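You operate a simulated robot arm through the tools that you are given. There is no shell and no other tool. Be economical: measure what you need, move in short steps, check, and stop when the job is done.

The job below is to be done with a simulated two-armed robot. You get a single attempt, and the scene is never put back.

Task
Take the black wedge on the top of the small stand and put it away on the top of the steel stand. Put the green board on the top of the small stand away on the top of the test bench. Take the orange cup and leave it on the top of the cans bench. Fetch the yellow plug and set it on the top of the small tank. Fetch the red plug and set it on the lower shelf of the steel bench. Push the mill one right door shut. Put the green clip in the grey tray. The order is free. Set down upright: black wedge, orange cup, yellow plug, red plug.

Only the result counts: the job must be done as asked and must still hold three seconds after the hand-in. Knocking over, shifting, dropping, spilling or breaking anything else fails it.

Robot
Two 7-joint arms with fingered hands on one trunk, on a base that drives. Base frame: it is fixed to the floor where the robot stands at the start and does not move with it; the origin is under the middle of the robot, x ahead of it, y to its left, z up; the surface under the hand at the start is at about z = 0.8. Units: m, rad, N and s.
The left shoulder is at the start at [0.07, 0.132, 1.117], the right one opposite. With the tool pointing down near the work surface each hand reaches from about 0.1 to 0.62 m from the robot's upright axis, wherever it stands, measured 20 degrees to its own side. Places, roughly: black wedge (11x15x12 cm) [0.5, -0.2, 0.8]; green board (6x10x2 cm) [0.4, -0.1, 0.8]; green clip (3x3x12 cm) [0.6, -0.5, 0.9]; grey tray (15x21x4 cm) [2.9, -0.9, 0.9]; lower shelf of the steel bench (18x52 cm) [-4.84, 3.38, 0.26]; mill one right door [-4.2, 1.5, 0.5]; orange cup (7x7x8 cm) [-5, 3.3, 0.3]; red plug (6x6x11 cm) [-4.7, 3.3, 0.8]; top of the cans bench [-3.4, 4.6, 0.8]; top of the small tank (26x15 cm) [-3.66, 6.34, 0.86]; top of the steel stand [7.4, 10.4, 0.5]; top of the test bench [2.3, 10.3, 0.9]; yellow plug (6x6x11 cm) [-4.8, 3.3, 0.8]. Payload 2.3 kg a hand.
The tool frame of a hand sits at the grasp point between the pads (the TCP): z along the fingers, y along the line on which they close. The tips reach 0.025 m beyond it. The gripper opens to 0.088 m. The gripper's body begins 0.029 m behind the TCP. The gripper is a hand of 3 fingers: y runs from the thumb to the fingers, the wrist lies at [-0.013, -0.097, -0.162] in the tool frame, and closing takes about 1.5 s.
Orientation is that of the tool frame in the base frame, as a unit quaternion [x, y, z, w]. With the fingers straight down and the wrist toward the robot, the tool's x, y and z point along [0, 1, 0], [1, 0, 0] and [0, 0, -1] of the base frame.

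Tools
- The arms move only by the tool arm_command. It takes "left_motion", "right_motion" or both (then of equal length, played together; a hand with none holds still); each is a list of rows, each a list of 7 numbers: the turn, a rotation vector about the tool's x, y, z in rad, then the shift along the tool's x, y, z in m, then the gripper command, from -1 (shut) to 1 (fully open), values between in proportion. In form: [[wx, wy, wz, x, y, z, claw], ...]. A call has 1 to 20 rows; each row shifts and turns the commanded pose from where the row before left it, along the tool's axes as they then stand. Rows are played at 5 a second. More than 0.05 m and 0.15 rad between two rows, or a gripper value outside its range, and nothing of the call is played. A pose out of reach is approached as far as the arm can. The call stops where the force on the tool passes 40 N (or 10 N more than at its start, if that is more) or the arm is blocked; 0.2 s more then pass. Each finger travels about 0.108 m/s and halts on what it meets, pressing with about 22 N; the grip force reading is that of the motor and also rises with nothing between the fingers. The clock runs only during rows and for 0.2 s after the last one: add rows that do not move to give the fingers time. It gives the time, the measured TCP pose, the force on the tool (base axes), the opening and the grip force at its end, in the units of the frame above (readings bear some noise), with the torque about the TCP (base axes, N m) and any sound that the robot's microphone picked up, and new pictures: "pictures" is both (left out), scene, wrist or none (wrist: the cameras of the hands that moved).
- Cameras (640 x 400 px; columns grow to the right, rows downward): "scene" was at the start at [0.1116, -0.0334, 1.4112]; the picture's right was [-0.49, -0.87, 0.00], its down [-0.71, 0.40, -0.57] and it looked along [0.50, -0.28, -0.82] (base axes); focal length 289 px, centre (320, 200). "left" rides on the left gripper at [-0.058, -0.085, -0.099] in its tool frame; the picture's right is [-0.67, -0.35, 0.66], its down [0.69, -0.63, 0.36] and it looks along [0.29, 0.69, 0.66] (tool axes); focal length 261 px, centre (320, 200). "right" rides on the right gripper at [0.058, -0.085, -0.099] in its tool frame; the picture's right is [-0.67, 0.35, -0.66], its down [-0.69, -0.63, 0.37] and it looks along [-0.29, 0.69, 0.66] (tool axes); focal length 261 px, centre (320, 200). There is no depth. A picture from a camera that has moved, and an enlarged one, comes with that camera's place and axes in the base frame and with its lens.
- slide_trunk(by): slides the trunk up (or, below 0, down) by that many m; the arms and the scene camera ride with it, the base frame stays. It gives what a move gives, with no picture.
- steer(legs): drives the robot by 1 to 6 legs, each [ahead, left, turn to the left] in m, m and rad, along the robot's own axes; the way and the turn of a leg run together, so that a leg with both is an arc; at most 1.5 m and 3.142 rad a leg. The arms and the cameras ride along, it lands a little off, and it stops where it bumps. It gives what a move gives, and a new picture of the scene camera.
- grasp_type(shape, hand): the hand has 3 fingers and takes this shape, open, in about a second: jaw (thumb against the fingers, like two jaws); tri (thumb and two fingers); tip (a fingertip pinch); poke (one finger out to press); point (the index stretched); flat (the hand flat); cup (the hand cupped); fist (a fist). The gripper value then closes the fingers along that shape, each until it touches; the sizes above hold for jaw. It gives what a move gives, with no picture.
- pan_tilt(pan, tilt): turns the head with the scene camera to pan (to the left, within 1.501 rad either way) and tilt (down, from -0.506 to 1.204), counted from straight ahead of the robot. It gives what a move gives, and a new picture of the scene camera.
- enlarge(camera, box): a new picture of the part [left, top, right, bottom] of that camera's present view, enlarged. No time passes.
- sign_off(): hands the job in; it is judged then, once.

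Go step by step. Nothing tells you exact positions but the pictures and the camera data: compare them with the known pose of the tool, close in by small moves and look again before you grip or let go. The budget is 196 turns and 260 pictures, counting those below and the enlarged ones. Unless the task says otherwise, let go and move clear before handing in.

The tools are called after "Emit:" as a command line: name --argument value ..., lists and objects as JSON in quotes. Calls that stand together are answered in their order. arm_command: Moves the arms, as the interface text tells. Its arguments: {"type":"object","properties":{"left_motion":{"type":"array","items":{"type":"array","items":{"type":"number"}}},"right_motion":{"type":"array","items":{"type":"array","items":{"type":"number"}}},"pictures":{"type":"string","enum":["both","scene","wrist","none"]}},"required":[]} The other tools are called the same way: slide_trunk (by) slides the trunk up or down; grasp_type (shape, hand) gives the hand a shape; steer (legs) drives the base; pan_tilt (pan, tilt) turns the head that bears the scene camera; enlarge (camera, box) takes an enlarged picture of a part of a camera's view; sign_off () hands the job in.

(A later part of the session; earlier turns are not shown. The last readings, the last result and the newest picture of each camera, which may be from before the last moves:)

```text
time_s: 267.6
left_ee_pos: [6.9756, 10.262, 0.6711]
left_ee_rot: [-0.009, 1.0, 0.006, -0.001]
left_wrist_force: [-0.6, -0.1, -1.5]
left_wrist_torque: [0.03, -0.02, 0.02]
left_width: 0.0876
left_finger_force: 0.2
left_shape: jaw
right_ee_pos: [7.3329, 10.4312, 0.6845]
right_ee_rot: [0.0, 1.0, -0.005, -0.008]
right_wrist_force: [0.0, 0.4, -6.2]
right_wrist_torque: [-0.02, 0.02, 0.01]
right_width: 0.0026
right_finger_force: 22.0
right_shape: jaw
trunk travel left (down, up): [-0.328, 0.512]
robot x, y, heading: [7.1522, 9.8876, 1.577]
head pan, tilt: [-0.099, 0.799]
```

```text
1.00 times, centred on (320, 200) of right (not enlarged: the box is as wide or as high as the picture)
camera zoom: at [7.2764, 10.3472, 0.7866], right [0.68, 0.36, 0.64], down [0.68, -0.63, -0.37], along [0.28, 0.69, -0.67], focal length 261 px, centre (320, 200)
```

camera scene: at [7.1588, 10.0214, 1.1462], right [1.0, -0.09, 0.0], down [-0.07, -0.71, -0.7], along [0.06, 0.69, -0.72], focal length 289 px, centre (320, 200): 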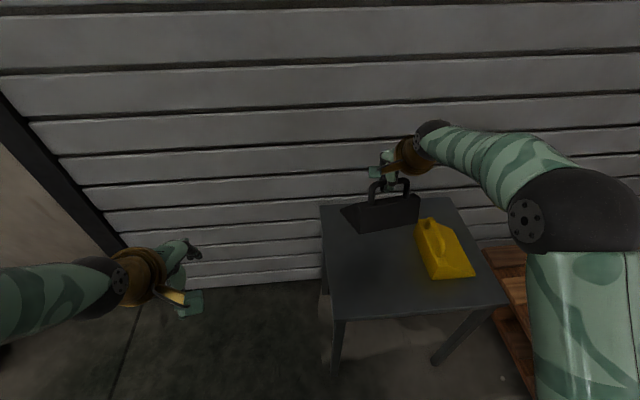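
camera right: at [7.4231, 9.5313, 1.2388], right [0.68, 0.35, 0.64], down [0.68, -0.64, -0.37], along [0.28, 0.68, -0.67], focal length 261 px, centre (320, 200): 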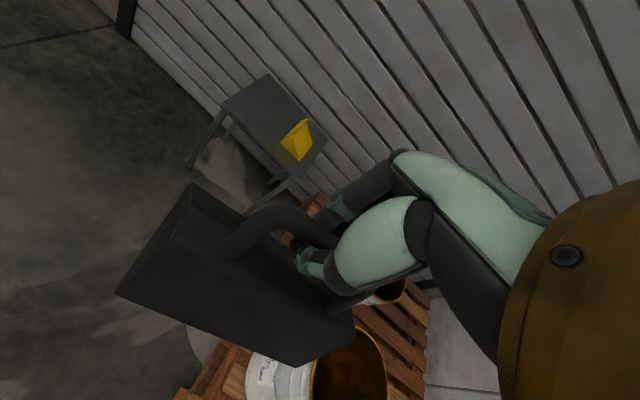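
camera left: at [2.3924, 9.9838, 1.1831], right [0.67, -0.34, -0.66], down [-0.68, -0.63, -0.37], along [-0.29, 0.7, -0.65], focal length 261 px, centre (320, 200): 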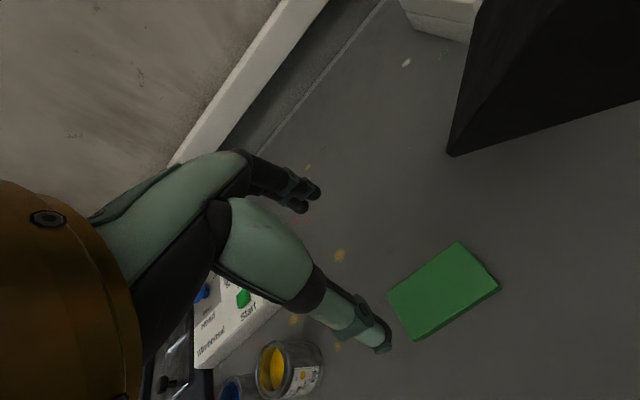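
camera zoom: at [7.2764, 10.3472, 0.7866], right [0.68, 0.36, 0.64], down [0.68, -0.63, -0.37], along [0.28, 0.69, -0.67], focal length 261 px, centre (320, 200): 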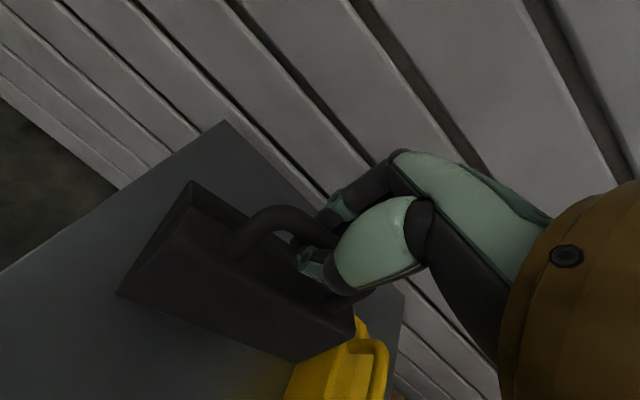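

Shape is nearly level. I shift 1.5 cm left and keep lowering.

Emit:
arm_command --right_motion '[[0, 0, 0, 0.015, 0, 0.02, -1], [0, 0, 0, 0, 0, 0.025, -1], [0, 0, 0, 0, 0, 0.01, -1], [0, 0, 0, 0, 0, 0, -1]]' --pictures "none"

Emit:
enlarge --camera "scene" --box '[280, 140, 520, 290]'

```text
time_s: 268.6
left_ee_pos: [6.976, 10.2611, 0.6714]
left_ee_rot: [-0.009, 1.0, 0.007, -0.001]
left_wrist_force: [0.3, 0.5, -0.8]
left_wrist_torque: [0.01, -0.02, 0.01]
left_width: 0.0879
left_finger_force: 0.0
left_shape: jaw
right_ee_pos: [7.3154, 10.4285, 0.6305]
right_ee_rot: [0.0, 1.0, -0.004, -0.007]
right_wrist_force: [0.4, -4.3, 1.0]
right_wrist_torque: [0.02, -0.03, -0.02]
right_width: 0.0025
right_finger_force: 21.9
right_shape: jaw
trunk travel left (down, up): [-0.328, 0.512]
robot x, y, heading: [7.1532, 9.8876, 1.579]
head pan, tilt: [-0.099, 0.799]
```

```text
2.67 times, centred on (400, 215) of scene
camera zoom: at [7.1586, 10.0188, 1.0766], right [1.0, -0.09, 0.0], down [-0.07, -0.71, -0.7], along [0.07, 0.69, -0.72], focal length 772 px, centre (107, 160)
```

zoom: 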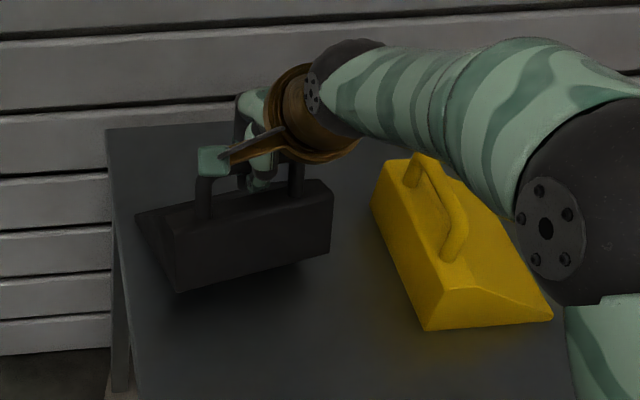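

The rear edge touches first and the wedge is levelling. I lower on in small steps.

Emit:
arm_command --right_motion '[[0, 0, 0, 0, 0, 0.006, -1], [0, 0, 0, 0, 0, 0.006, -1], [0, 0, 0, 0, 0, 0.006, -1], [0, 0, 0, 0, 0, 0, -1]]' --pictures "none"

Emit:
enlarge --camera "scene" --box '[280, 140, 520, 290]'

```text
time_s: 269.6
left_ee_pos: [6.9755, 10.2561, 0.6756]
left_ee_rot: [-0.008, 1.0, 0.012, 0.0]
left_wrist_force: [0.8, -0.4, 1.0]
left_wrist_torque: [0.04, 0.0, -0.01]
left_width: 0.0877
left_finger_force: 0.1
left_shape: jaw
right_ee_pos: [7.3175, 10.424, 0.6183]
right_ee_rot: [0.0, 1.0, 0.0, -0.005]
right_wrist_force: [3.7, -18.7, 23.9]
right_wrist_torque: [0.11, -0.26, 0.09]
right_width: 0.0059
right_finger_force: 21.5
right_shape: jaw
trunk travel left (down, up): [-0.328, 0.512]
robot x, y, heading: [7.1529, 9.8874, 1.579]
head pan, tilt: [-0.099, 0.799]
```

```text
2.67 times, centred on (400, 215) of scene
camera zoom: at [7.1578, 10.0102, 1.0779], right [1.0, -0.1, 0.0], down [-0.07, -0.71, -0.7], along [0.07, 0.7, -0.71], focal length 772 px, centre (107, 160)
```

zoom: 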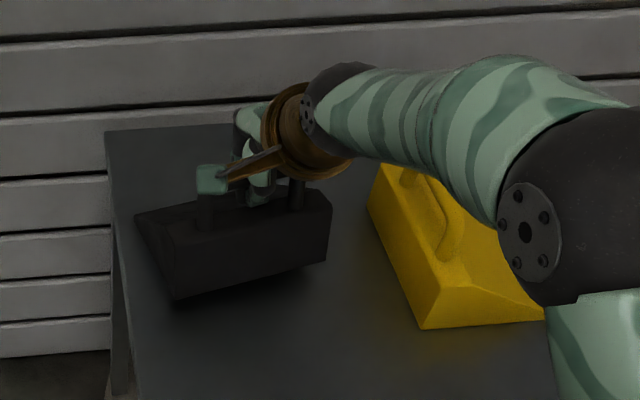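

The grip holds the wedge slightly nose-up. I pitch the hand a little to level it.

Emit:
arm_command --right_motion '[[-0.05, 0, 0, 0, 0, -0.004, -1], [-0.05, 0, 0, 0, 0, 0, -1], [-0.05, 0, 0, 0, 0, 0, -1], [0, 0, 0, 0, 0, 0, -1]]' --pictures "wrist"

Emit:
enlarge --camera "scene" --box '[280, 140, 520, 290]'

```text
time_s: 270.6
left_ee_pos: [6.9762, 10.2614, 0.6721]
left_ee_rot: [-0.009, 1.0, 0.007, -0.001]
left_wrist_force: [1.2, 0.7, 0.4]
left_wrist_torque: [-0.01, 0.0, -0.02]
left_width: 0.0879
left_finger_force: 0.0
left_shape: jaw
right_ee_pos: [7.3164, 10.4292, 0.6169]
right_ee_rot: [-0.001, 0.997, 0.07, -0.007]
right_wrist_force: [0.5, -2.9, 0.4]
right_wrist_torque: [0.06, -0.01, 0.01]
right_width: 0.0032
right_finger_force: 22.2
right_shape: jaw
trunk travel left (down, up): [-0.328, 0.512]
robot x, y, heading: [7.156, 9.8833, 1.575]
head pan, tilt: [-0.099, 0.799]
camera right: at [7.2598, 10.3312, 0.7049], right [0.68, 0.26, 0.69], down [0.68, -0.57, -0.46], along [0.28, 0.78, -0.56], focal length 261 px, centre (320, 200)
```

right: 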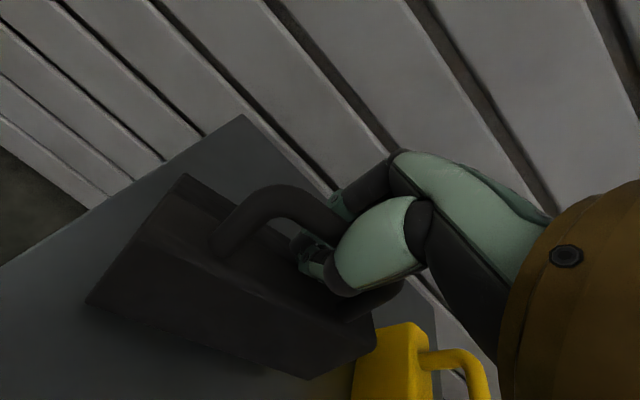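

```text
2.67 times, centred on (400, 215) of scene
camera zoom: at [7.1582, 10.0192, 1.0764], right [1.0, -0.09, 0.0], down [-0.07, -0.71, -0.7], along [0.07, 0.69, -0.72], focal length 772 px, centre (107, 160)
```

zoom: 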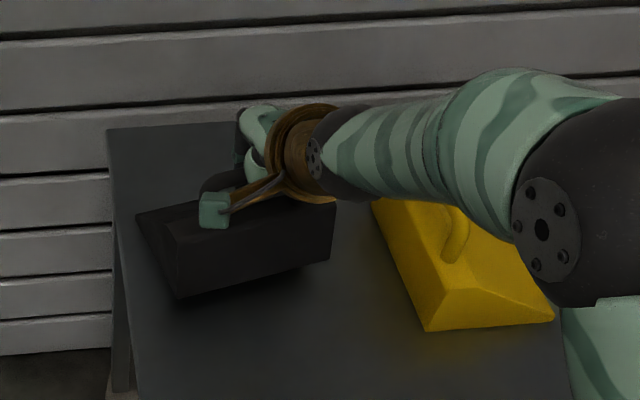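

I lower a bit more; the remaining gap at the front is about a centimetre.

Emit:
arm_command --right_motion '[[-0.04, 0, 0, 0, 0, 0.005, -1], [-0.04, 0, 0, 0, 0, 0.005, -1], [0, 0, 0, 0, 0, 0.003, -1], [0, 0, 0, 0, 0, 0, -1]]' --pictures "none"

Emit:
enlarge --camera "scene" --box '[280, 140, 520, 290]'

```text
time_s: 271.6
left_ee_pos: [6.9756, 10.2573, 0.6759]
left_ee_rot: [-0.009, 1.0, 0.01, 0.0]
left_wrist_force: [-0.2, -0.4, -0.5]
left_wrist_torque: [-0.03, -0.02, 0.0]
left_width: 0.0876
left_finger_force: 0.1
left_shape: jaw
right_ee_pos: [7.3162, 10.4277, 0.6091]
right_ee_rot: [0.0, 0.993, 0.115, -0.006]
right_wrist_force: [2.5, -15.3, 19.9]
right_wrist_torque: [0.18, -0.01, 0.12]
right_width: 0.0034
right_finger_force: 21.8
right_shape: jaw
trunk travel left (down, up): [-0.328, 0.512]
robot x, y, heading: [7.1509, 9.8834, 1.575]
head pan, tilt: [-0.099, 0.799]
```

```text
2.67 times, centred on (400, 215) of scene
camera zoom: at [7.1577, 10.0118, 1.0776], right [1.0, -0.09, 0.0], down [-0.07, -0.71, -0.7], along [0.07, 0.7, -0.71], focal length 772 px, centre (107, 160)
```

zoom: 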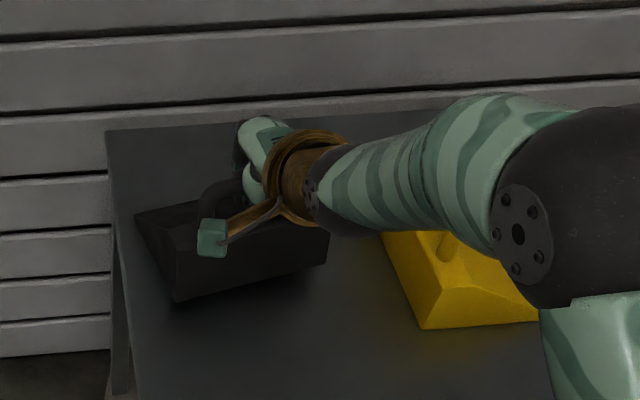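

The rest is a tiny settle. I release gently.

Emit:
arm_command --right_motion '[[0, 0, 0, 0, 0, -0.002, -1], [0, 0, 0, 0, 0, 0, -0.9], [0, 0, 0, 0, 0, 0, -0.8], [0, 0, 0, 0, 0, 0, -0.7], [0, 0, 0, 0, 0, 0, -0.5], [0, 0, 0, 0, 0, 0, -0.3], [0, 0, 0, 0, 0, 0, -0.1], [0, 0, 0, 0, 0, 0, 0], [0, 0, 0, 0, 0, 0, 0]]' --pictures "wrist"

Emit:
enlarge --camera "scene" --box '[280, 140, 520, 290]'

```text
time_s: 273.6
left_ee_pos: [6.975, 10.2588, 0.6751]
left_ee_rot: [-0.008, 1.0, 0.009, -0.001]
left_wrist_force: [0.5, -0.2, 0.6]
left_wrist_torque: [0.03, 0.01, 0.0]
left_width: 0.0876
left_finger_force: 0.1
left_shape: jaw
right_ee_pos: [7.3167, 10.4301, 0.6096]
right_ee_rot: [0.0, 0.994, 0.111, -0.006]
right_wrist_force: [2.4, -5.1, 12.3]
right_wrist_torque: [0.71, 0.11, 0.13]
right_width: 0.0363
right_finger_force: 0.1
right_shape: jaw
trunk travel left (down, up): [-0.328, 0.512]
robot x, y, heading: [7.1512, 9.8874, 1.572]
head pan, tilt: [-0.099, 0.799]
camera right: at [7.2602, 10.3254, 0.6877], right [0.68, 0.19, 0.71], down [0.68, -0.53, -0.51], along [0.28, 0.82, -0.49], focal length 261 px, centre (320, 200)
```

right: 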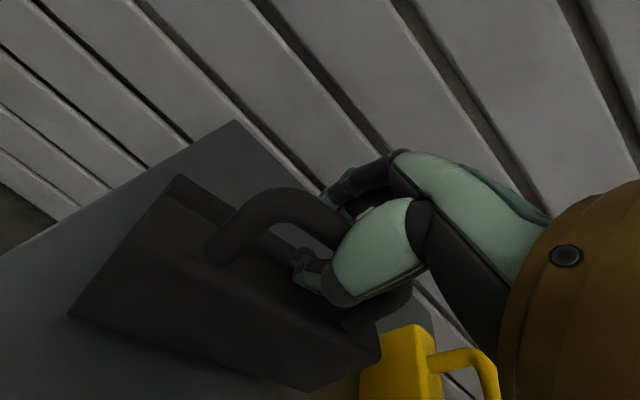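

```text
2.67 times, centred on (400, 215) of scene
camera zoom: at [7.1583, 10.0158, 1.077], right [1.0, -0.09, 0.0], down [-0.07, -0.71, -0.7], along [0.07, 0.7, -0.71], focal length 772 px, centre (107, 160)
```

zoom: 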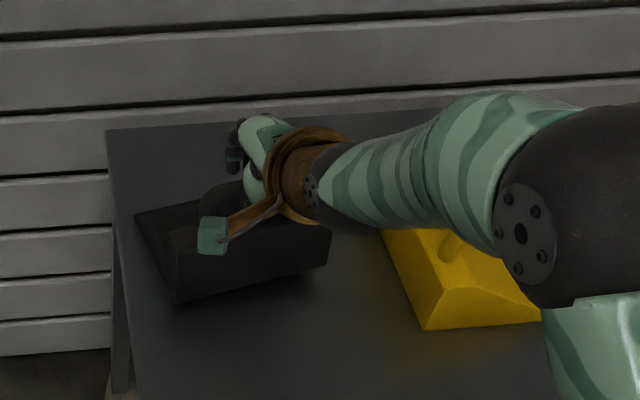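

I lift the hand straight up via the trunk in small steps and watch the wedge.

Emit:
slide_trunk --by 0.03

Emit:
enlarge --camera "scene" --box '[280, 150, 520, 300]'

```text
time_s: 274.4
left_ee_pos: [6.9762, 10.2621, 0.7025]
left_ee_rot: [-0.009, 1.0, 0.008, -0.001]
left_wrist_force: [0.2, -0.3, 0.8]
left_wrist_torque: [0.0, 0.01, 0.0]
left_width: 0.0879
left_finger_force: 0.1
left_shape: jaw
right_ee_pos: [7.3157, 10.4318, 0.6359]
right_ee_rot: [0.001, 0.994, 0.11, -0.007]
right_wrist_force: [-0.4, -1.4, 1.0]
right_wrist_torque: [0.1, 0.0, -0.03]
right_width: 0.0439
right_finger_force: 0.1
right_shape: jaw
trunk travel left (down, up): [-0.358, 0.482]
robot x, y, heading: [7.1525, 9.8875, 1.578]
head pan, tilt: [-0.099, 0.799]
```

```text
2.67 times, centred on (400, 225) of scene
camera zoom: at [7.1582, 10.0196, 1.1066], right [1.0, -0.09, 0.0], down [-0.07, -0.71, -0.7], along [0.07, 0.69, -0.72], focal length 772 px, centre (107, 133)
```

zoom: 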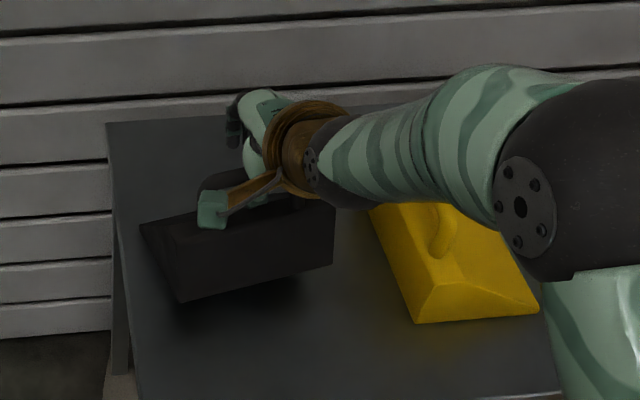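

Emit:
enlarge --camera "right" --box '[40, 100, 440, 350]'

Emit:
pan_tilt --pan -0.35 --tilt 0.8

```text
1.60 times, centred on (240, 225) of right
camera zoom: at [7.26, 10.3274, 0.7158], right [0.68, 0.2, 0.71], down [0.68, -0.53, -0.5], along [0.28, 0.82, -0.5], focal length 417 px, centre (448, 160)
```

zoom: 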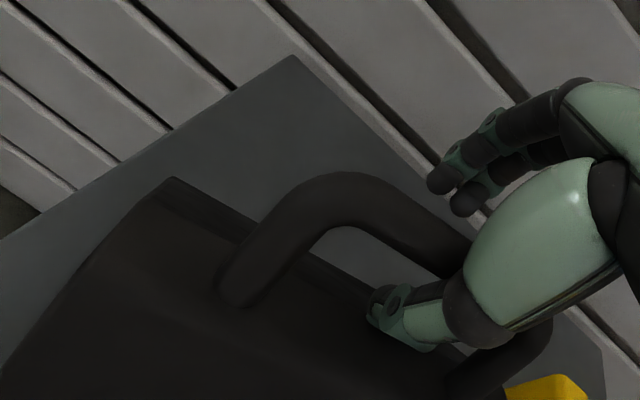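

```text
time_s: 275.1
left_ee_pos: [6.976, 10.2618, 0.7019]
left_ee_rot: [-0.009, 1.0, 0.007, -0.001]
left_wrist_force: [0.3, -0.4, -0.2]
left_wrist_torque: [0.01, 0.05, 0.0]
left_width: 0.0876
left_finger_force: 0.0
left_shape: jaw
right_ee_pos: [7.3166, 10.4312, 0.6367]
right_ee_rot: [-0.001, 0.994, 0.11, -0.007]
right_wrist_force: [-1.3, -1.2, -0.6]
right_wrist_torque: [0.11, 0.03, 0.01]
right_width: 0.0437
right_finger_force: 0.2
right_shape: jaw
trunk travel left (down, up): [-0.358, 0.482]
robot x, y, heading: [7.1549, 9.8884, 1.579]
head pan, tilt: [-0.351, 0.799]
camera scene: at [7.178, 10.0152, 1.1064], right [0.94, -0.34, 0.0], down [-0.24, -0.67, -0.7], along [0.24, 0.66, -0.72], focal length 289 px, centre (320, 200)
```

scene: 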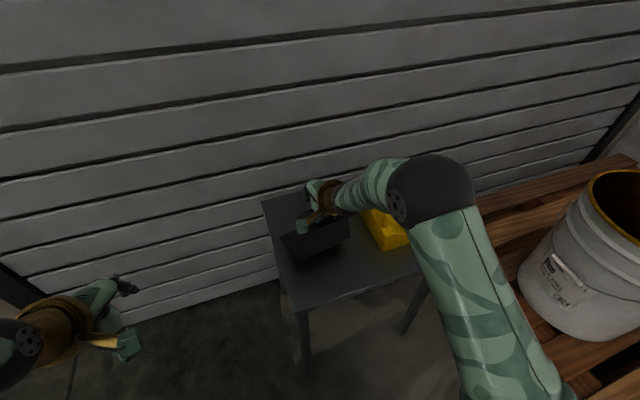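

The bar is leaning on the thumb. I ease the thumb back slowly so the wedge settles flat.

Emit:
arm_command --right_motion '[[0, 0, 0, 0, -0.004, 0, 0.1], [0, 0, 0, 0, -0.005, 0, 0.1], [0, 0, 0, 0, -0.005, 0, 0.2], [0, 0, 0, 0, -0.005, 0, 0.3], [0, 0, 0, 0, -0.005, 0, 0.4], [0, 0, 0, 0, 0, 0, 0.5], [0, 0, 0, 0, 0, 0, 0.5]]' --pictures "wrist"

Emit:
enlarge --camera "scene" --box '[240, 150, 440, 275]'

```text
time_s: 276.7
left_ee_pos: [6.9764, 10.2612, 0.7022]
left_ee_rot: [-0.01, 1.0, 0.006, -0.001]
left_wrist_force: [1.1, -0.6, -0.6]
left_wrist_torque: [0.0, -0.01, 0.02]
left_width: 0.0877
left_finger_force: 0.0
left_shape: jaw
right_ee_pos: [7.3166, 10.4089, 0.6318]
right_ee_rot: [-0.001, 0.994, 0.11, -0.007]
right_wrist_force: [2.1, -1.5, -2.4]
right_wrist_torque: [0.07, 0.02, 0.05]
right_width: 0.0658
right_finger_force: 0.0
right_shape: jaw
trunk travel left (down, up): [-0.358, 0.482]
robot x, y, heading: [7.1546, 9.8861, 1.577]
head pan, tilt: [-0.351, 0.799]
camera right: at [7.2601, 10.3046, 0.7103], right [0.68, 0.2, 0.71], down [0.68, -0.53, -0.5], along [0.28, 0.82, -0.5], focal length 261 px, centre (320, 200)
```

right: 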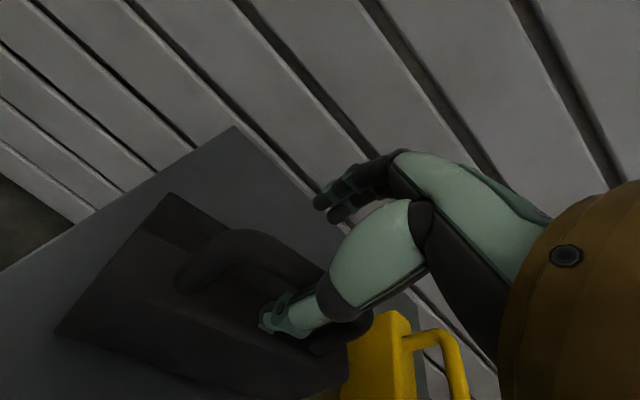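

```text
3.20 times, centred on (340, 212) of scene
camera zoom: at [7.1786, 10.0155, 1.1064], right [0.94, -0.34, 0.0], down [-0.24, -0.67, -0.7], along [0.24, 0.66, -0.72], focal length 926 px, centre (256, 160)
```

zoom: 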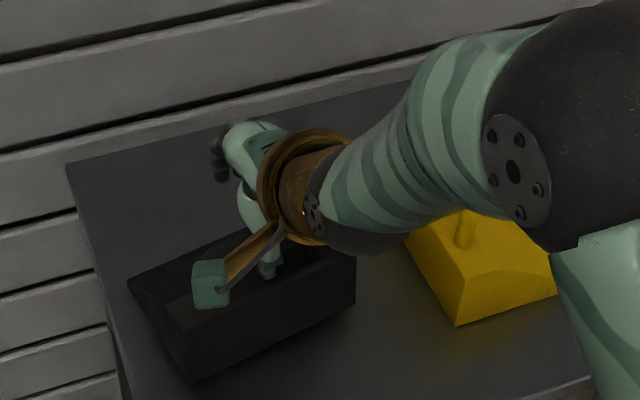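

Emit:
arm_command --right_motion '[[0, 0, 0, 0, -0.005, 0, 0.6], [0, 0, 0, 0, -0.005, 0, 0.6], [0, 0, 0, 0, -0.005, 0, 0.7], [0, 0, 0, 0, -0.005, 0, 0.7], [0, 0, 0, 0, 0, 0, 0.7]]' --pictures "wrist"

Emit:
enlarge --camera "scene" --box '[240, 150, 440, 275]'

```text
time_s: 277.9
left_ee_pos: [6.9755, 10.2615, 0.7019]
left_ee_rot: [-0.009, 1.0, 0.007, -0.001]
left_wrist_force: [-1.1, 0.8, -0.1]
left_wrist_torque: [-0.02, 0.0, -0.02]
left_width: 0.0876
left_finger_force: 0.1
left_shape: jaw
right_ee_pos: [7.3168, 10.3896, 0.6248]
right_ee_rot: [0.0, 0.994, 0.11, -0.007]
right_wrist_force: [-0.3, -0.1, 1.1]
right_wrist_torque: [-0.01, 0.0, 0.01]
right_width: 0.0746
right_finger_force: 0.0
right_shape: jaw
trunk travel left (down, up): [-0.358, 0.482]
robot x, y, heading: [7.1558, 9.8862, 1.58]
head pan, tilt: [-0.351, 0.799]
camera right: at [7.2601, 10.2849, 0.7061], right [0.68, 0.2, 0.71], down [0.68, -0.53, -0.5], along [0.28, 0.82, -0.5], focal length 261 px, centre (320, 200)
```

right: 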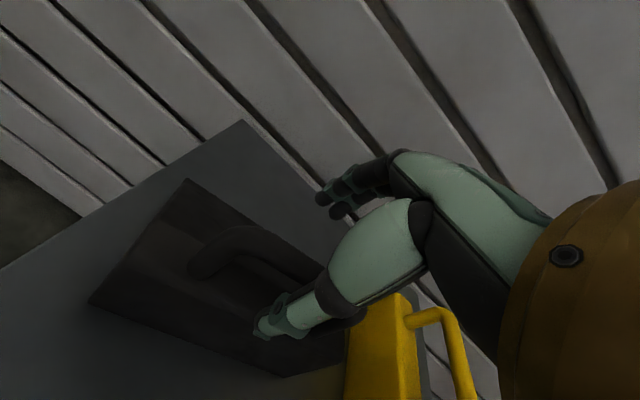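

```text
3.20 times, centred on (340, 212) of scene
camera zoom: at [7.1781, 10.0157, 1.1064], right [0.94, -0.34, 0.0], down [-0.24, -0.67, -0.7], along [0.24, 0.66, -0.72], focal length 926 px, centre (256, 160)
```

zoom: 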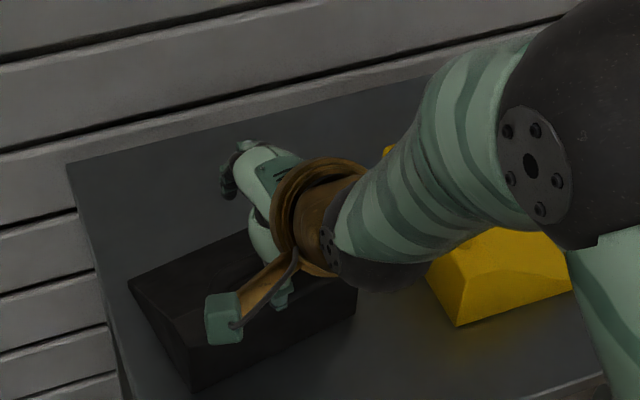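

The wedge now sits flat and free. I lift the hand vertically.

Emit:
slide_trunk --by 0.04

Emit:
slide_trunk --by 0.12

Emit:
steer --legs '[[-0.4, 0, 0]]'

Emit:
enlarge --camera "scene" --box '[200, 100, 440, 250]'

```text
time_s: 278.8
left_ee_pos: [6.9751, 10.2615, 0.7424]
left_ee_rot: [-0.009, 1.0, 0.006, -0.001]
left_wrist_force: [0.2, 0.5, 0.1]
left_wrist_torque: [0.04, 0.0, 0.01]
left_width: 0.0875
left_finger_force: 0.0
left_shape: jaw
right_ee_pos: [7.317, 10.3905, 0.6662]
right_ee_rot: [0.0, 0.994, 0.109, -0.007]
right_wrist_force: [0.4, -0.2, 0.2]
right_wrist_torque: [0.0, -0.02, 0.0]
right_width: 0.0746
right_finger_force: 0.1
right_shape: jaw
trunk travel left (down, up): [-0.398, 0.442]
robot x, y, heading: [7.1501, 9.8896, 1.573]
head pan, tilt: [-0.351, 0.799]
```

```text
time_s: 280.3
left_ee_pos: [6.9763, 10.2616, 0.8612]
left_ee_rot: [-0.008, 1.0, 0.007, -0.001]
left_wrist_force: [-0.4, -0.2, -0.1]
left_wrist_torque: [0.0, -0.02, -0.03]
left_width: 0.0879
left_finger_force: 0.1
left_shape: jaw
right_ee_pos: [7.3177, 10.3891, 0.7852]
right_ee_rot: [0.0, 0.994, 0.11, -0.007]
right_wrist_force: [-0.2, 0.3, -0.4]
right_wrist_torque: [-0.02, -0.04, 0.0]
right_width: 0.0749
right_finger_force: 0.1
right_shape: jaw
trunk travel left (down, up): [-0.518, 0.322]
robot x, y, heading: [7.1535, 9.8878, 1.579]
head pan, tilt: [-0.351, 0.799]
```

```text
time_s: 282.8
left_ee_pos: [6.9762, 9.8437, 0.8621]
left_ee_rot: [-0.014, 1.0, 0.006, -0.001]
left_wrist_force: [0.1, 0.2, 0.6]
left_wrist_torque: [0.01, -0.01, 0.0]
left_width: 0.0879
left_finger_force: 0.0
left_shape: jaw
right_ee_pos: [7.317, 9.9761, 0.7859]
right_ee_rot: [-0.003, 0.994, 0.109, -0.007]
right_wrist_force: [-0.2, -0.3, -0.6]
right_wrist_torque: [-0.04, -0.02, 0.0]
right_width: 0.0746
right_finger_force: 0.0
right_shape: jaw
trunk travel left (down, up): [-0.518, 0.322]
robot x, y, heading: [7.1557, 9.4715, 1.581]
head pan, tilt: [-0.351, 0.799]
camera scene: at [7.181, 9.6001, 1.2664], right [0.94, -0.33, 0.0], down [-0.24, -0.68, -0.7], along [0.23, 0.66, -0.72], focal length 289 px, centre (320, 200)
```

scene: 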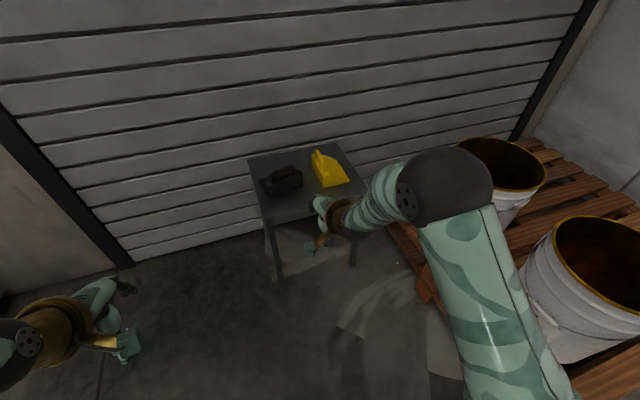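

```text
2.67 times, centred on (320, 175) of scene
camera zoom: at [7.181, 9.6001, 1.2664], right [0.94, -0.33, 0.0], down [-0.24, -0.68, -0.7], along [0.23, 0.66, -0.72], focal length 772 px, centre (320, 267)
```

zoom: 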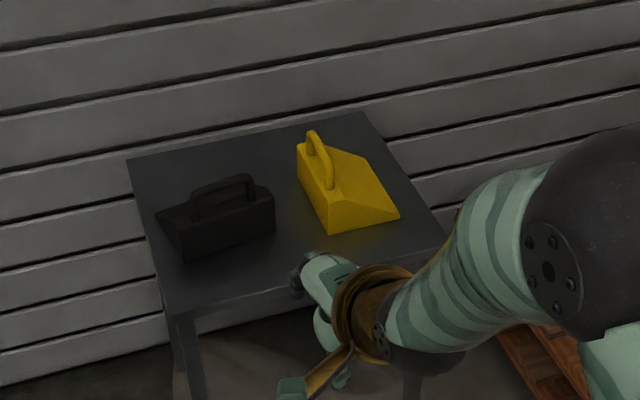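

The wedge stands upright beside the yellow one. I straighten the right hand, raise the trunk, and head west.

Emit:
arm_command --right_motion '[[0.11, 0, 0, 0, -0.01, -0.02, 1], [0.11, 0, 0, 0, -0.02, -0.03, 1], [0, 0, 0, 0, -0.03, -0.03, 1], [0, 0, 0, 0, 0, 0, 1]]' --pictures "none"

Emit:
slide_trunk --by 0.25

Emit:
pan_tilt --pan 0 --tilt 0.3

Emit:
steer --legs '[[-0.4, 0, 0], [0, 0, 1.561], [1.45, 0.1, 0], [1.45, 0.1, 0], [1.45, 0.1, 0], [1.45, 0.1, 0]]'

```text
time_s: 283.8
left_ee_pos: [6.9779, 9.8453, 0.863]
left_ee_rot: [-0.014, 1.0, 0.006, -0.001]
left_wrist_force: [-0.2, 0.2, -0.7]
left_wrist_torque: [-0.01, -0.01, 0.03]
left_width: 0.0876
left_finger_force: 0.0
left_shape: jaw
right_ee_pos: [7.3173, 9.9082, 0.8612]
right_ee_rot: [-0.004, 1.0, -0.001, -0.007]
right_wrist_force: [-0.6, -0.1, -0.3]
right_wrist_torque: [-0.01, 0.0, 0.0]
right_width: 0.0878
right_finger_force: 0.1
right_shape: jaw
trunk travel left (down, up): [-0.518, 0.322]
robot x, y, heading: [7.1593, 9.4728, 1.588]
head pan, tilt: [-0.351, 0.799]
```

```text
time_s: 286.4
left_ee_pos: [6.9763, 9.844, 1.1123]
left_ee_rot: [-0.014, 1.0, 0.007, -0.001]
left_wrist_force: [0.4, 0.2, -0.3]
left_wrist_torque: [0.01, 0.0, -0.01]
left_width: 0.0879
left_finger_force: 0.0
left_shape: jaw
right_ee_pos: [7.3179, 9.9077, 1.1104]
right_ee_rot: [-0.005, 1.0, 0.0, -0.007]
right_wrist_force: [-0.3, -0.3, 0.2]
right_wrist_torque: [0.02, 0.03, -0.02]
right_width: 0.0878
right_finger_force: 0.1
right_shape: jaw
trunk travel left (down, up): [-0.768, 0.072]
robot x, y, heading: [7.1532, 9.4744, 1.584]
head pan, tilt: [-0.351, 0.799]
```

```text
time_s: 287.4
left_ee_pos: [6.9769, 9.8446, 1.1113]
left_ee_rot: [-0.014, 1.0, 0.007, -0.001]
left_wrist_force: [-1.1, -0.1, 1.2]
left_wrist_torque: [0.01, -0.03, 0.01]
left_width: 0.0877
left_finger_force: 0.1
left_shape: jaw
right_ee_pos: [7.3173, 9.9079, 1.1112]
right_ee_rot: [-0.005, 1.0, -0.001, -0.007]
right_wrist_force: [-0.1, -0.3, -0.2]
right_wrist_torque: [-0.02, 0.02, 0.03]
right_width: 0.0878
right_finger_force: 0.0
right_shape: jaw
trunk travel left (down, up): [-0.768, 0.072]
robot x, y, heading: [7.1548, 9.4702, 1.587]
head pan, tilt: [0.0, 0.3]
camera scene: at [7.1532, 9.6171, 1.5607], right [1.0, 0.01, 0.0], down [0.0, -0.3, -0.95], along [-0.01, 0.95, -0.3], focal length 289 px, centre (320, 200)
```

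scene: 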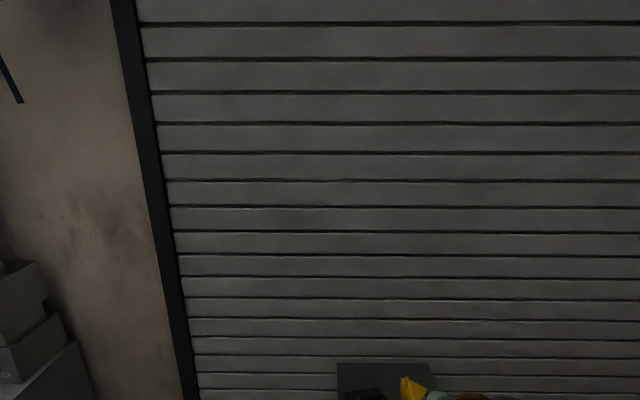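

```text
time_s: 320.8
left_ee_pos: [0.9776, 8.7384, 1.1119]
left_ee_rot: [-0.7, 0.715, 0.004, -0.006]
left_wrist_force: [-0.9, 0.5, -0.8]
left_wrist_torque: [0.0, -0.01, -0.01]
left_width: 0.0877
left_finger_force: 0.0
left_shape: jaw
right_ee_pos: [0.9323, 9.0813, 1.1106]
right_ee_rot: [-0.693, 0.721, -0.005, -0.005]
right_wrist_force: [0.8, 0.6, 0.2]
right_wrist_torque: [0.01, 0.02, 0.02]
right_width: 0.0881
right_finger_force: 0.0
right_shape: jaw
trunk travel left (down, up): [-0.768, 0.072]
robot x, y, heading: [1.36, 8.9, 3.099]
head pan, tilt: [0.0, 0.3]
camera scene: at [1.2139, 8.9065, 1.5608], right [0.04, 1.0, 0.0], down [0.3, -0.01, -0.96], along [-0.95, 0.03, -0.3], focal length 289 px, centre (320, 200)
```

scene: 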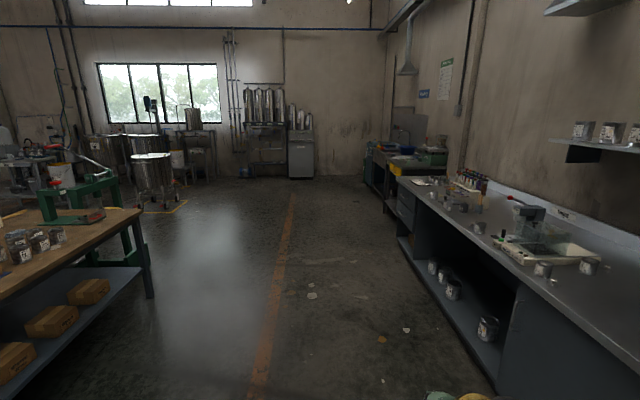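

The corridor is open. I continue west.

Emit:
steer --legs '[[0, 0, 0.04], [1.45, 0.1, 0], [1.45, 0.1, 0]]'

Emit:
pan_tilt --pan 0.6 --tilt 0.3

Emit:
pan_tilt --pan 1.2 --tilt 0.3

```text
time_s: 335.1
left_ee_pos: [-1.8931, 8.4961, 1.1127]
left_ee_rot: [-0.706, 0.708, 0.004, -0.005]
left_wrist_force: [0.2, 0.4, 0.0]
left_wrist_torque: [0.01, 0.02, 0.02]
left_width: 0.0879
left_finger_force: 0.0
left_shape: jaw
right_ee_pos: [-1.9469, 8.8389, 1.1108]
right_ee_rot: [-0.7, 0.714, -0.004, -0.005]
right_wrist_force: [-0.1, -0.1, 0.1]
right_wrist_torque: [0.0, 0.0, 0.03]
right_width: 0.088
right_finger_force: 0.1
right_shape: jaw
trunk travel left (down, up): [-0.768, 0.072]
robot x, y, heading: [-1.5157, 8.6647, 3.125]
head pan, tilt: [0.0, 0.3]
camera scene: at [-1.6592, 8.67, 1.5608], right [0.02, 1.0, 0.0], down [0.3, 0.0, -0.96], along [-0.96, 0.01, -0.3], focal length 289 px, centre (320, 200)
```

scene: 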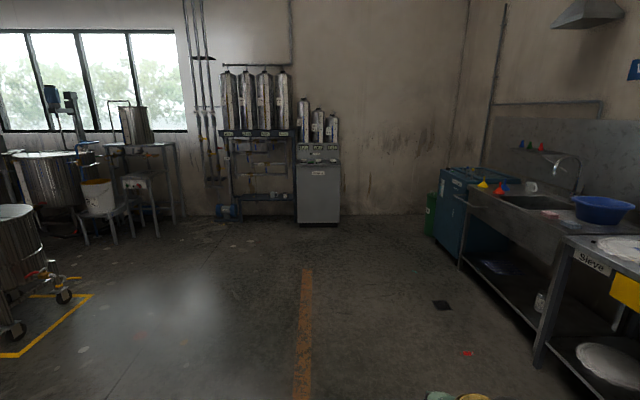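

```text
time_s: 336.1
left_ee_pos: [-1.8925, 8.4968, 1.1126]
left_ee_rot: [-0.706, 0.709, 0.004, -0.006]
left_wrist_force: [-0.2, -0.9, -0.2]
left_wrist_torque: [-0.02, 0.0, -0.05]
left_width: 0.0877
left_finger_force: 0.0
left_shape: jaw
right_ee_pos: [-1.9466, 8.8389, 1.1119]
right_ee_rot: [-0.701, 0.713, -0.005, -0.005]
right_wrist_force: [-0.2, -0.2, -0.8]
right_wrist_torque: [-0.03, -0.02, 0.0]
right_width: 0.0879
right_finger_force: 0.0
right_shape: jaw
trunk travel left (down, up): [-0.768, 0.072]
robot x, y, heading: [-1.5137, 8.6637, 3.125]
head pan, tilt: [0.6, 0.3]
camera scene: at [-1.6445, 8.6171, 1.5608], right [-0.55, 0.83, 0.0], down [0.25, 0.16, -0.96], along [-0.8, -0.53, -0.3], focal length 289 px, centre (320, 200)
```

scene: 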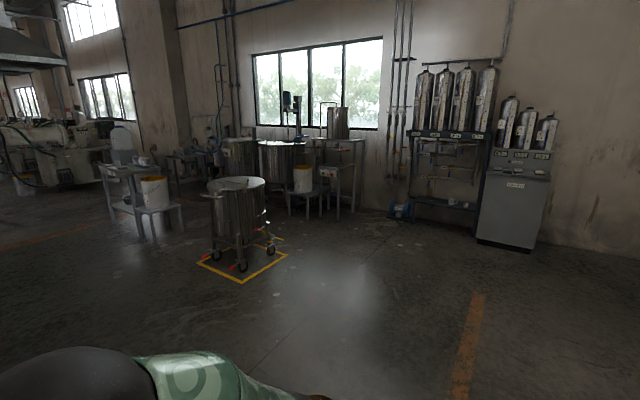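

```text
time_s: 337.1
left_ee_pos: [-1.8933, 8.497, 1.112]
left_ee_rot: [-0.706, 0.708, 0.004, -0.006]
left_wrist_force: [0.1, 0.8, 0.4]
left_wrist_torque: [0.0, -0.02, 0.02]
left_width: 0.0878
left_finger_force: 0.1
left_shape: jaw
right_ee_pos: [-1.9448, 8.8384, 1.1117]
right_ee_rot: [-0.7, 0.714, -0.005, -0.006]
right_wrist_force: [0.6, -0.7, -0.2]
right_wrist_torque: [-0.02, 0.0, 0.01]
right_width: 0.0877
right_finger_force: 0.0
right_shape: jaw
trunk travel left (down, up): [-0.768, 0.072]
robot x, y, heading: [-1.516, 8.6658, 3.124]
head pan, tilt: [1.201, 0.3]
camera scene: at [-1.6018, 8.5821, 1.5608], right [-0.93, 0.38, 0.0], down [0.11, 0.27, -0.96], along [-0.36, -0.88, -0.3], focal length 289 px, centre (320, 200)
```

scene: 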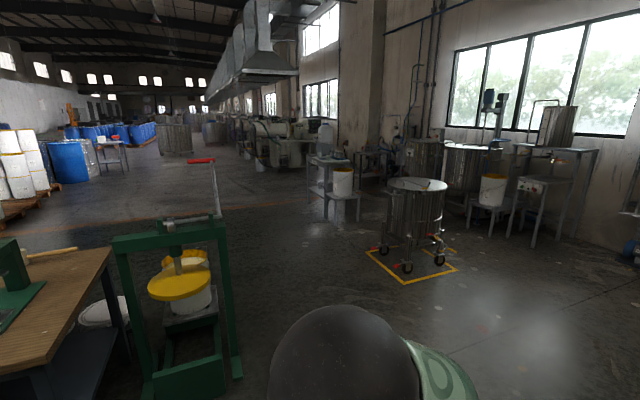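

I can see the small tank on wheels, the cans bench and the steel bench beyond. I turn south and go down the aisle between the press and the tank.

Emit:
steer --legs '[[0.9, 0, 0], [0, 0, 1.588], [1.4, 0, 0], [1.4, 0, 0], [1.2, 0, 0]]'

Emit:
pan_tilt --pan -0.6 --tilt 0.4

```text
time_s: 364.6
left_ee_pos: [-2.274, 4.3006, 1.1122]
left_ee_rot: [1.0, 0.002, 0.001, 0.007]
left_wrist_force: [0.1, -0.4, 0.1]
left_wrist_torque: [0.03, 0.01, 0.04]
left_width: 0.0876
left_finger_force: 0.1
left_shape: jaw
right_ee_pos: [-2.6162, 4.2447, 1.1119]
right_ee_rot: [1.0, -0.006, 0.006, 0.0]
right_wrist_force: [0.8, 0.9, -0.5]
right_wrist_torque: [0.01, -0.02, -0.03]
right_width: 0.0879
right_finger_force: 0.1
right_shape: jaw
trunk travel left (down, up): [-0.768, 0.072]
robot x, y, heading: [-2.4448, 4.6746, -1.578]
head pan, tilt: [1.201, 0.3]
camera scene: at [-2.3605, 4.5951, 1.5608], right [-0.37, -0.93, 0.0], down [-0.27, 0.11, -0.96], along [0.89, -0.35, -0.3], focal length 289 px, centre (320, 200)
```

scene: 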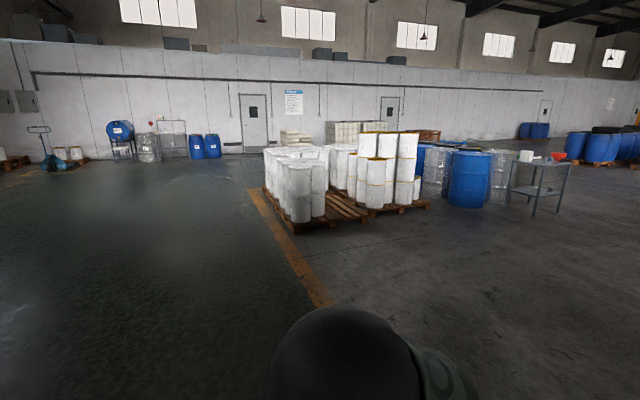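

```text
time_s: 366.4
left_ee_pos: [-2.2736, 4.2998, 1.1122]
left_ee_rot: [1.0, 0.002, 0.001, 0.007]
left_wrist_force: [0.7, 0.5, -0.7]
left_wrist_torque: [-0.04, -0.01, 0.02]
left_width: 0.0878
left_finger_force: 0.0
left_shape: jaw
right_ee_pos: [-2.6158, 4.2447, 1.1115]
right_ee_rot: [1.0, -0.008, 0.007, 0.0]
right_wrist_force: [-0.1, 0.2, 0.1]
right_wrist_torque: [0.01, 0.01, 0.0]
right_width: 0.0876
right_finger_force: 0.0
right_shape: jaw
trunk travel left (down, up): [-0.768, 0.072]
robot x, y, heading: [-2.4463, 4.6794, -1.582]
head pan, tilt: [-0.6, 0.4]
camera scene: at [-2.5002, 4.5528, 1.5515], right [-0.82, 0.57, 0.0], down [0.22, 0.32, -0.92], along [-0.53, -0.76, -0.39], focal length 289 px, centre (320, 200)
```

scene: 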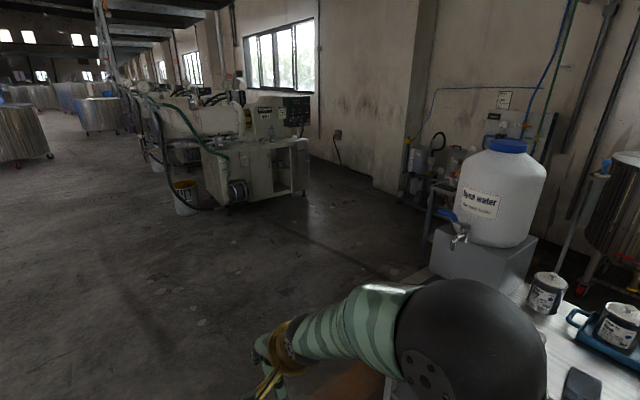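

The cans bench (white top) is on my right and the steel bench is behind the water jug against the wall. I go south past the bench and turn west.

Emit:
steer --legs '[[1.33, 0.1, 0], [0, 0, -1.56], [0.9, 0, 0]]'

Emit:
pan_tilt --pan 0 --tilt 0.5

```text
time_s: 381.2
left_ee_pos: [-3.6215, 3.1705, 1.1124]
left_ee_rot: [0.709, -0.705, -0.005, 0.006]
left_wrist_force: [0.0, -0.1, -0.9]
left_wrist_torque: [0.0, 0.0, 0.01]
left_width: 0.0878
left_finger_force: 0.0
left_shape: jaw
right_ee_pos: [-3.6776, 3.5115, 1.1113]
right_ee_rot: [-0.703, 0.712, -0.005, -0.005]
right_wrist_force: [-0.1, -0.9, -0.2]
right_wrist_torque: [-0.01, 0.01, 0.0]
right_width: 0.0876
right_finger_force: 0.1
right_shape: jaw
trunk travel left (down, up): [-0.768, 0.072]
robot x, y, heading: [-3.2443, 3.3446, 3.136]
head pan, tilt: [-0.6, 0.4]
camera scene: at [-3.3729, 3.3972, 1.5516], right [0.57, 0.82, 0.0], down [0.32, -0.22, -0.92], along [-0.76, 0.53, -0.39], focal length 289 px, centre (320, 200)
```

scene: 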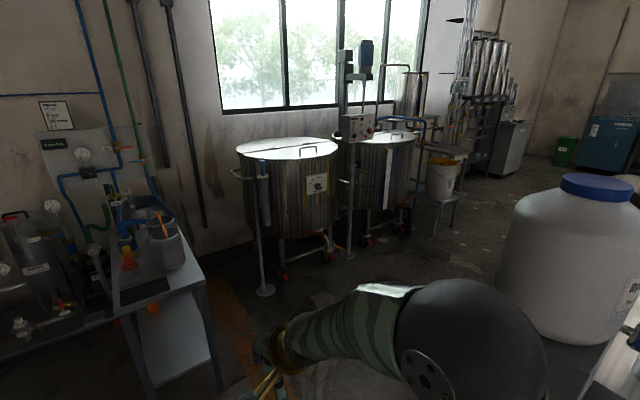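

```text
time_s: 382.2
left_ee_pos: [-3.6239, 3.1697, 1.1124]
left_ee_rot: [0.708, -0.706, -0.005, 0.005]
left_wrist_force: [0.0, 0.1, -0.5]
left_wrist_torque: [-0.01, 0.01, 0.04]
left_width: 0.0878
left_finger_force: 0.1
left_shape: jaw
right_ee_pos: [-3.678, 3.5098, 1.1111]
right_ee_rot: [-0.703, 0.711, -0.006, -0.006]
right_wrist_force: [0.6, 0.1, 0.1]
right_wrist_torque: [0.0, 0.0, -0.02]
right_width: 0.0879
right_finger_force: 0.0
right_shape: jaw
trunk travel left (down, up): [-0.768, 0.072]
robot x, y, heading: [-3.2468, 3.34, 3.132]
head pan, tilt: [0.0, 0.499]
camera scene: at [-3.389, 3.3451, 1.5424], right [0.01, 1.0, 0.0], down [0.48, 0.0, -0.88], along [-0.88, 0.01, -0.48], focal length 289 px, centre (320, 200)
```

scene: 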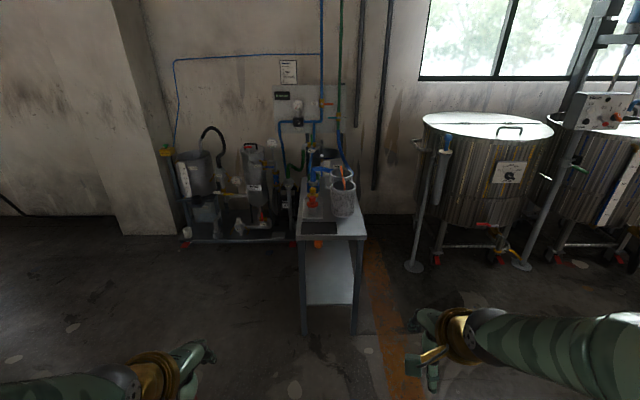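

The steel bench is the narrow table end-on to me, with the plugs on top. I zoom in.

Emit:
enlarge --camera "scene" --box '[270, 130, 390, 205]'

Emit:
enlarge --camera "scene" --box '[260, 200, 420, 300]'

```text
5.33 times, centred on (330, 168) of scene
camera zoom: at [-3.389, 3.3451, 1.5424], right [0.01, 1.0, 0.0], down [0.48, 0.0, -0.88], along [-0.88, 0.01, -0.48], focal length 1543 px, centre (267, 373)
```

zoom: 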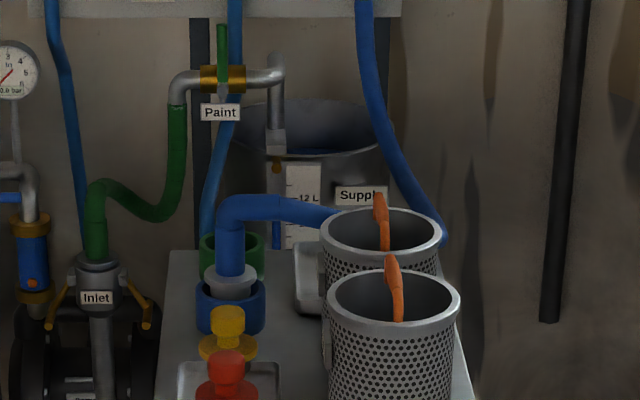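

```text
4.00 times, centred on (340, 250) of scene
camera zoom: at [-3.389, 3.3451, 1.5424], right [0.01, 1.0, 0.0], down [0.48, 0.0, -0.88], along [-0.88, 0.01, -0.48], focal length 1157 px, centre (240, 0)
```

zoom: 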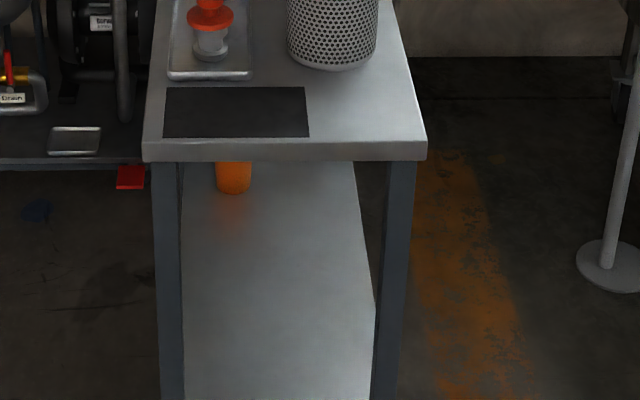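

The bench's long side runs away from me; red and yellow plugs stand in a small tray, the cup is deep on the lower shelf. I move closer for the plugs.

Emit:
steer --legs '[[0.75, -0.1, 0]]'

Emit:
pan_tilt --pan 0.1 --tilt 0.75

Emit:
enlarge --camera "scene" --box '[200, 80, 440, 230]'

```text
time_s: 386.3
left_ee_pos: [-4.3691, 3.2612, 1.1126]
left_ee_rot: [0.714, -0.7, -0.006, 0.005]
left_wrist_force: [0.4, -0.4, 0.8]
left_wrist_torque: [0.01, -0.01, -0.02]
left_width: 0.0879
left_finger_force: 0.1
left_shape: jaw
right_ee_pos: [-4.4304, 3.6015, 1.1116]
right_ee_rot: [0.709, -0.706, 0.005, 0.005]
right_wrist_force: [-0.3, 0.0, -0.7]
right_wrist_torque: [0.0, -0.01, 0.0]
right_width: 0.0877
right_finger_force: 0.1
right_shape: jaw
trunk travel left (down, up): [-0.768, 0.072]
robot x, y, heading: [-3.9935, 3.4406, -3.138]
head pan, tilt: [0.0, 0.499]
camera scene: at [-4.137, 3.4402, 1.5425], right [-0.01, 1.0, 0.0], down [0.48, 0.0, -0.88], along [-0.88, -0.01, -0.48], focal length 289 px, centre (320, 200)
```

scene: 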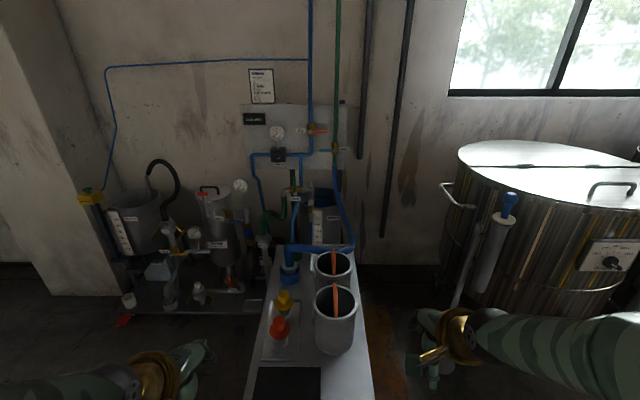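

```text
time_s: 387.1
left_ee_pos: [-4.3687, 3.2616, 1.1108]
left_ee_rot: [0.715, -0.699, -0.005, 0.006]
left_wrist_force: [0.7, 0.5, 0.6]
left_wrist_torque: [-0.01, -0.02, 0.01]
left_width: 0.0877
left_finger_force: 0.0
left_shape: jaw
right_ee_pos: [-4.4319, 3.6026, 1.1114]
right_ee_rot: [0.709, -0.705, 0.006, 0.005]
right_wrist_force: [1.1, -0.2, -0.1]
right_wrist_torque: [-0.01, 0.0, 0.01]
right_width: 0.0879
right_finger_force: 0.1
right_shape: jaw
trunk travel left (down, up): [-0.768, 0.072]
robot x, y, heading: [-3.9948, 3.4396, -3.131]
head pan, tilt: [0.099, 0.75]
camera scene: at [-4.13, 3.4323, 1.5204], right [-0.11, 0.99, 0.0], down [0.68, 0.07, -0.73], along [-0.73, -0.08, -0.68], focal length 289 px, centre (320, 200)
```

scene: 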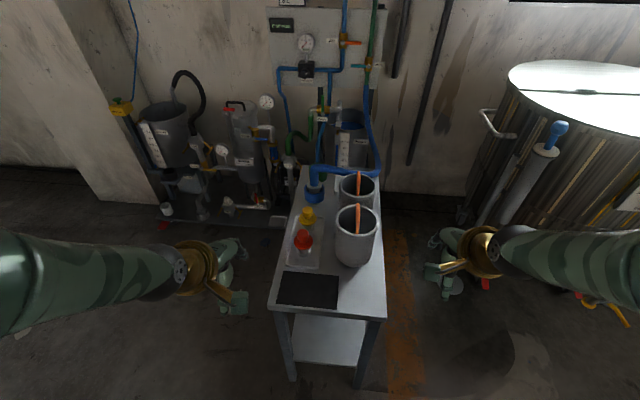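

```text
2.67 times, centred on (320, 155) of scene
camera zoom: at [-4.13, 3.4323, 1.5204], right [-0.11, 0.99, 0.0], down [0.68, 0.07, -0.73], along [-0.73, -0.08, -0.68], focal length 772 px, centre (320, 320)
```

zoom: 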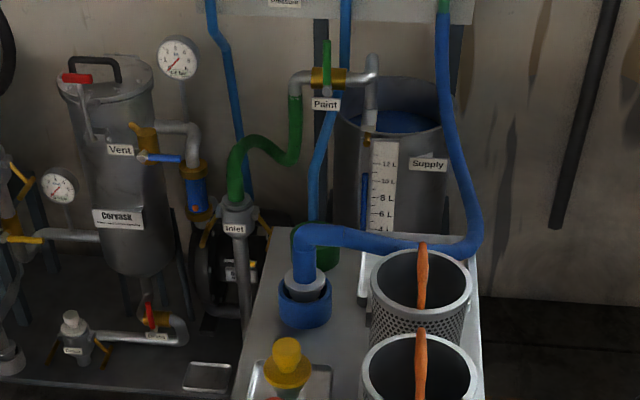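

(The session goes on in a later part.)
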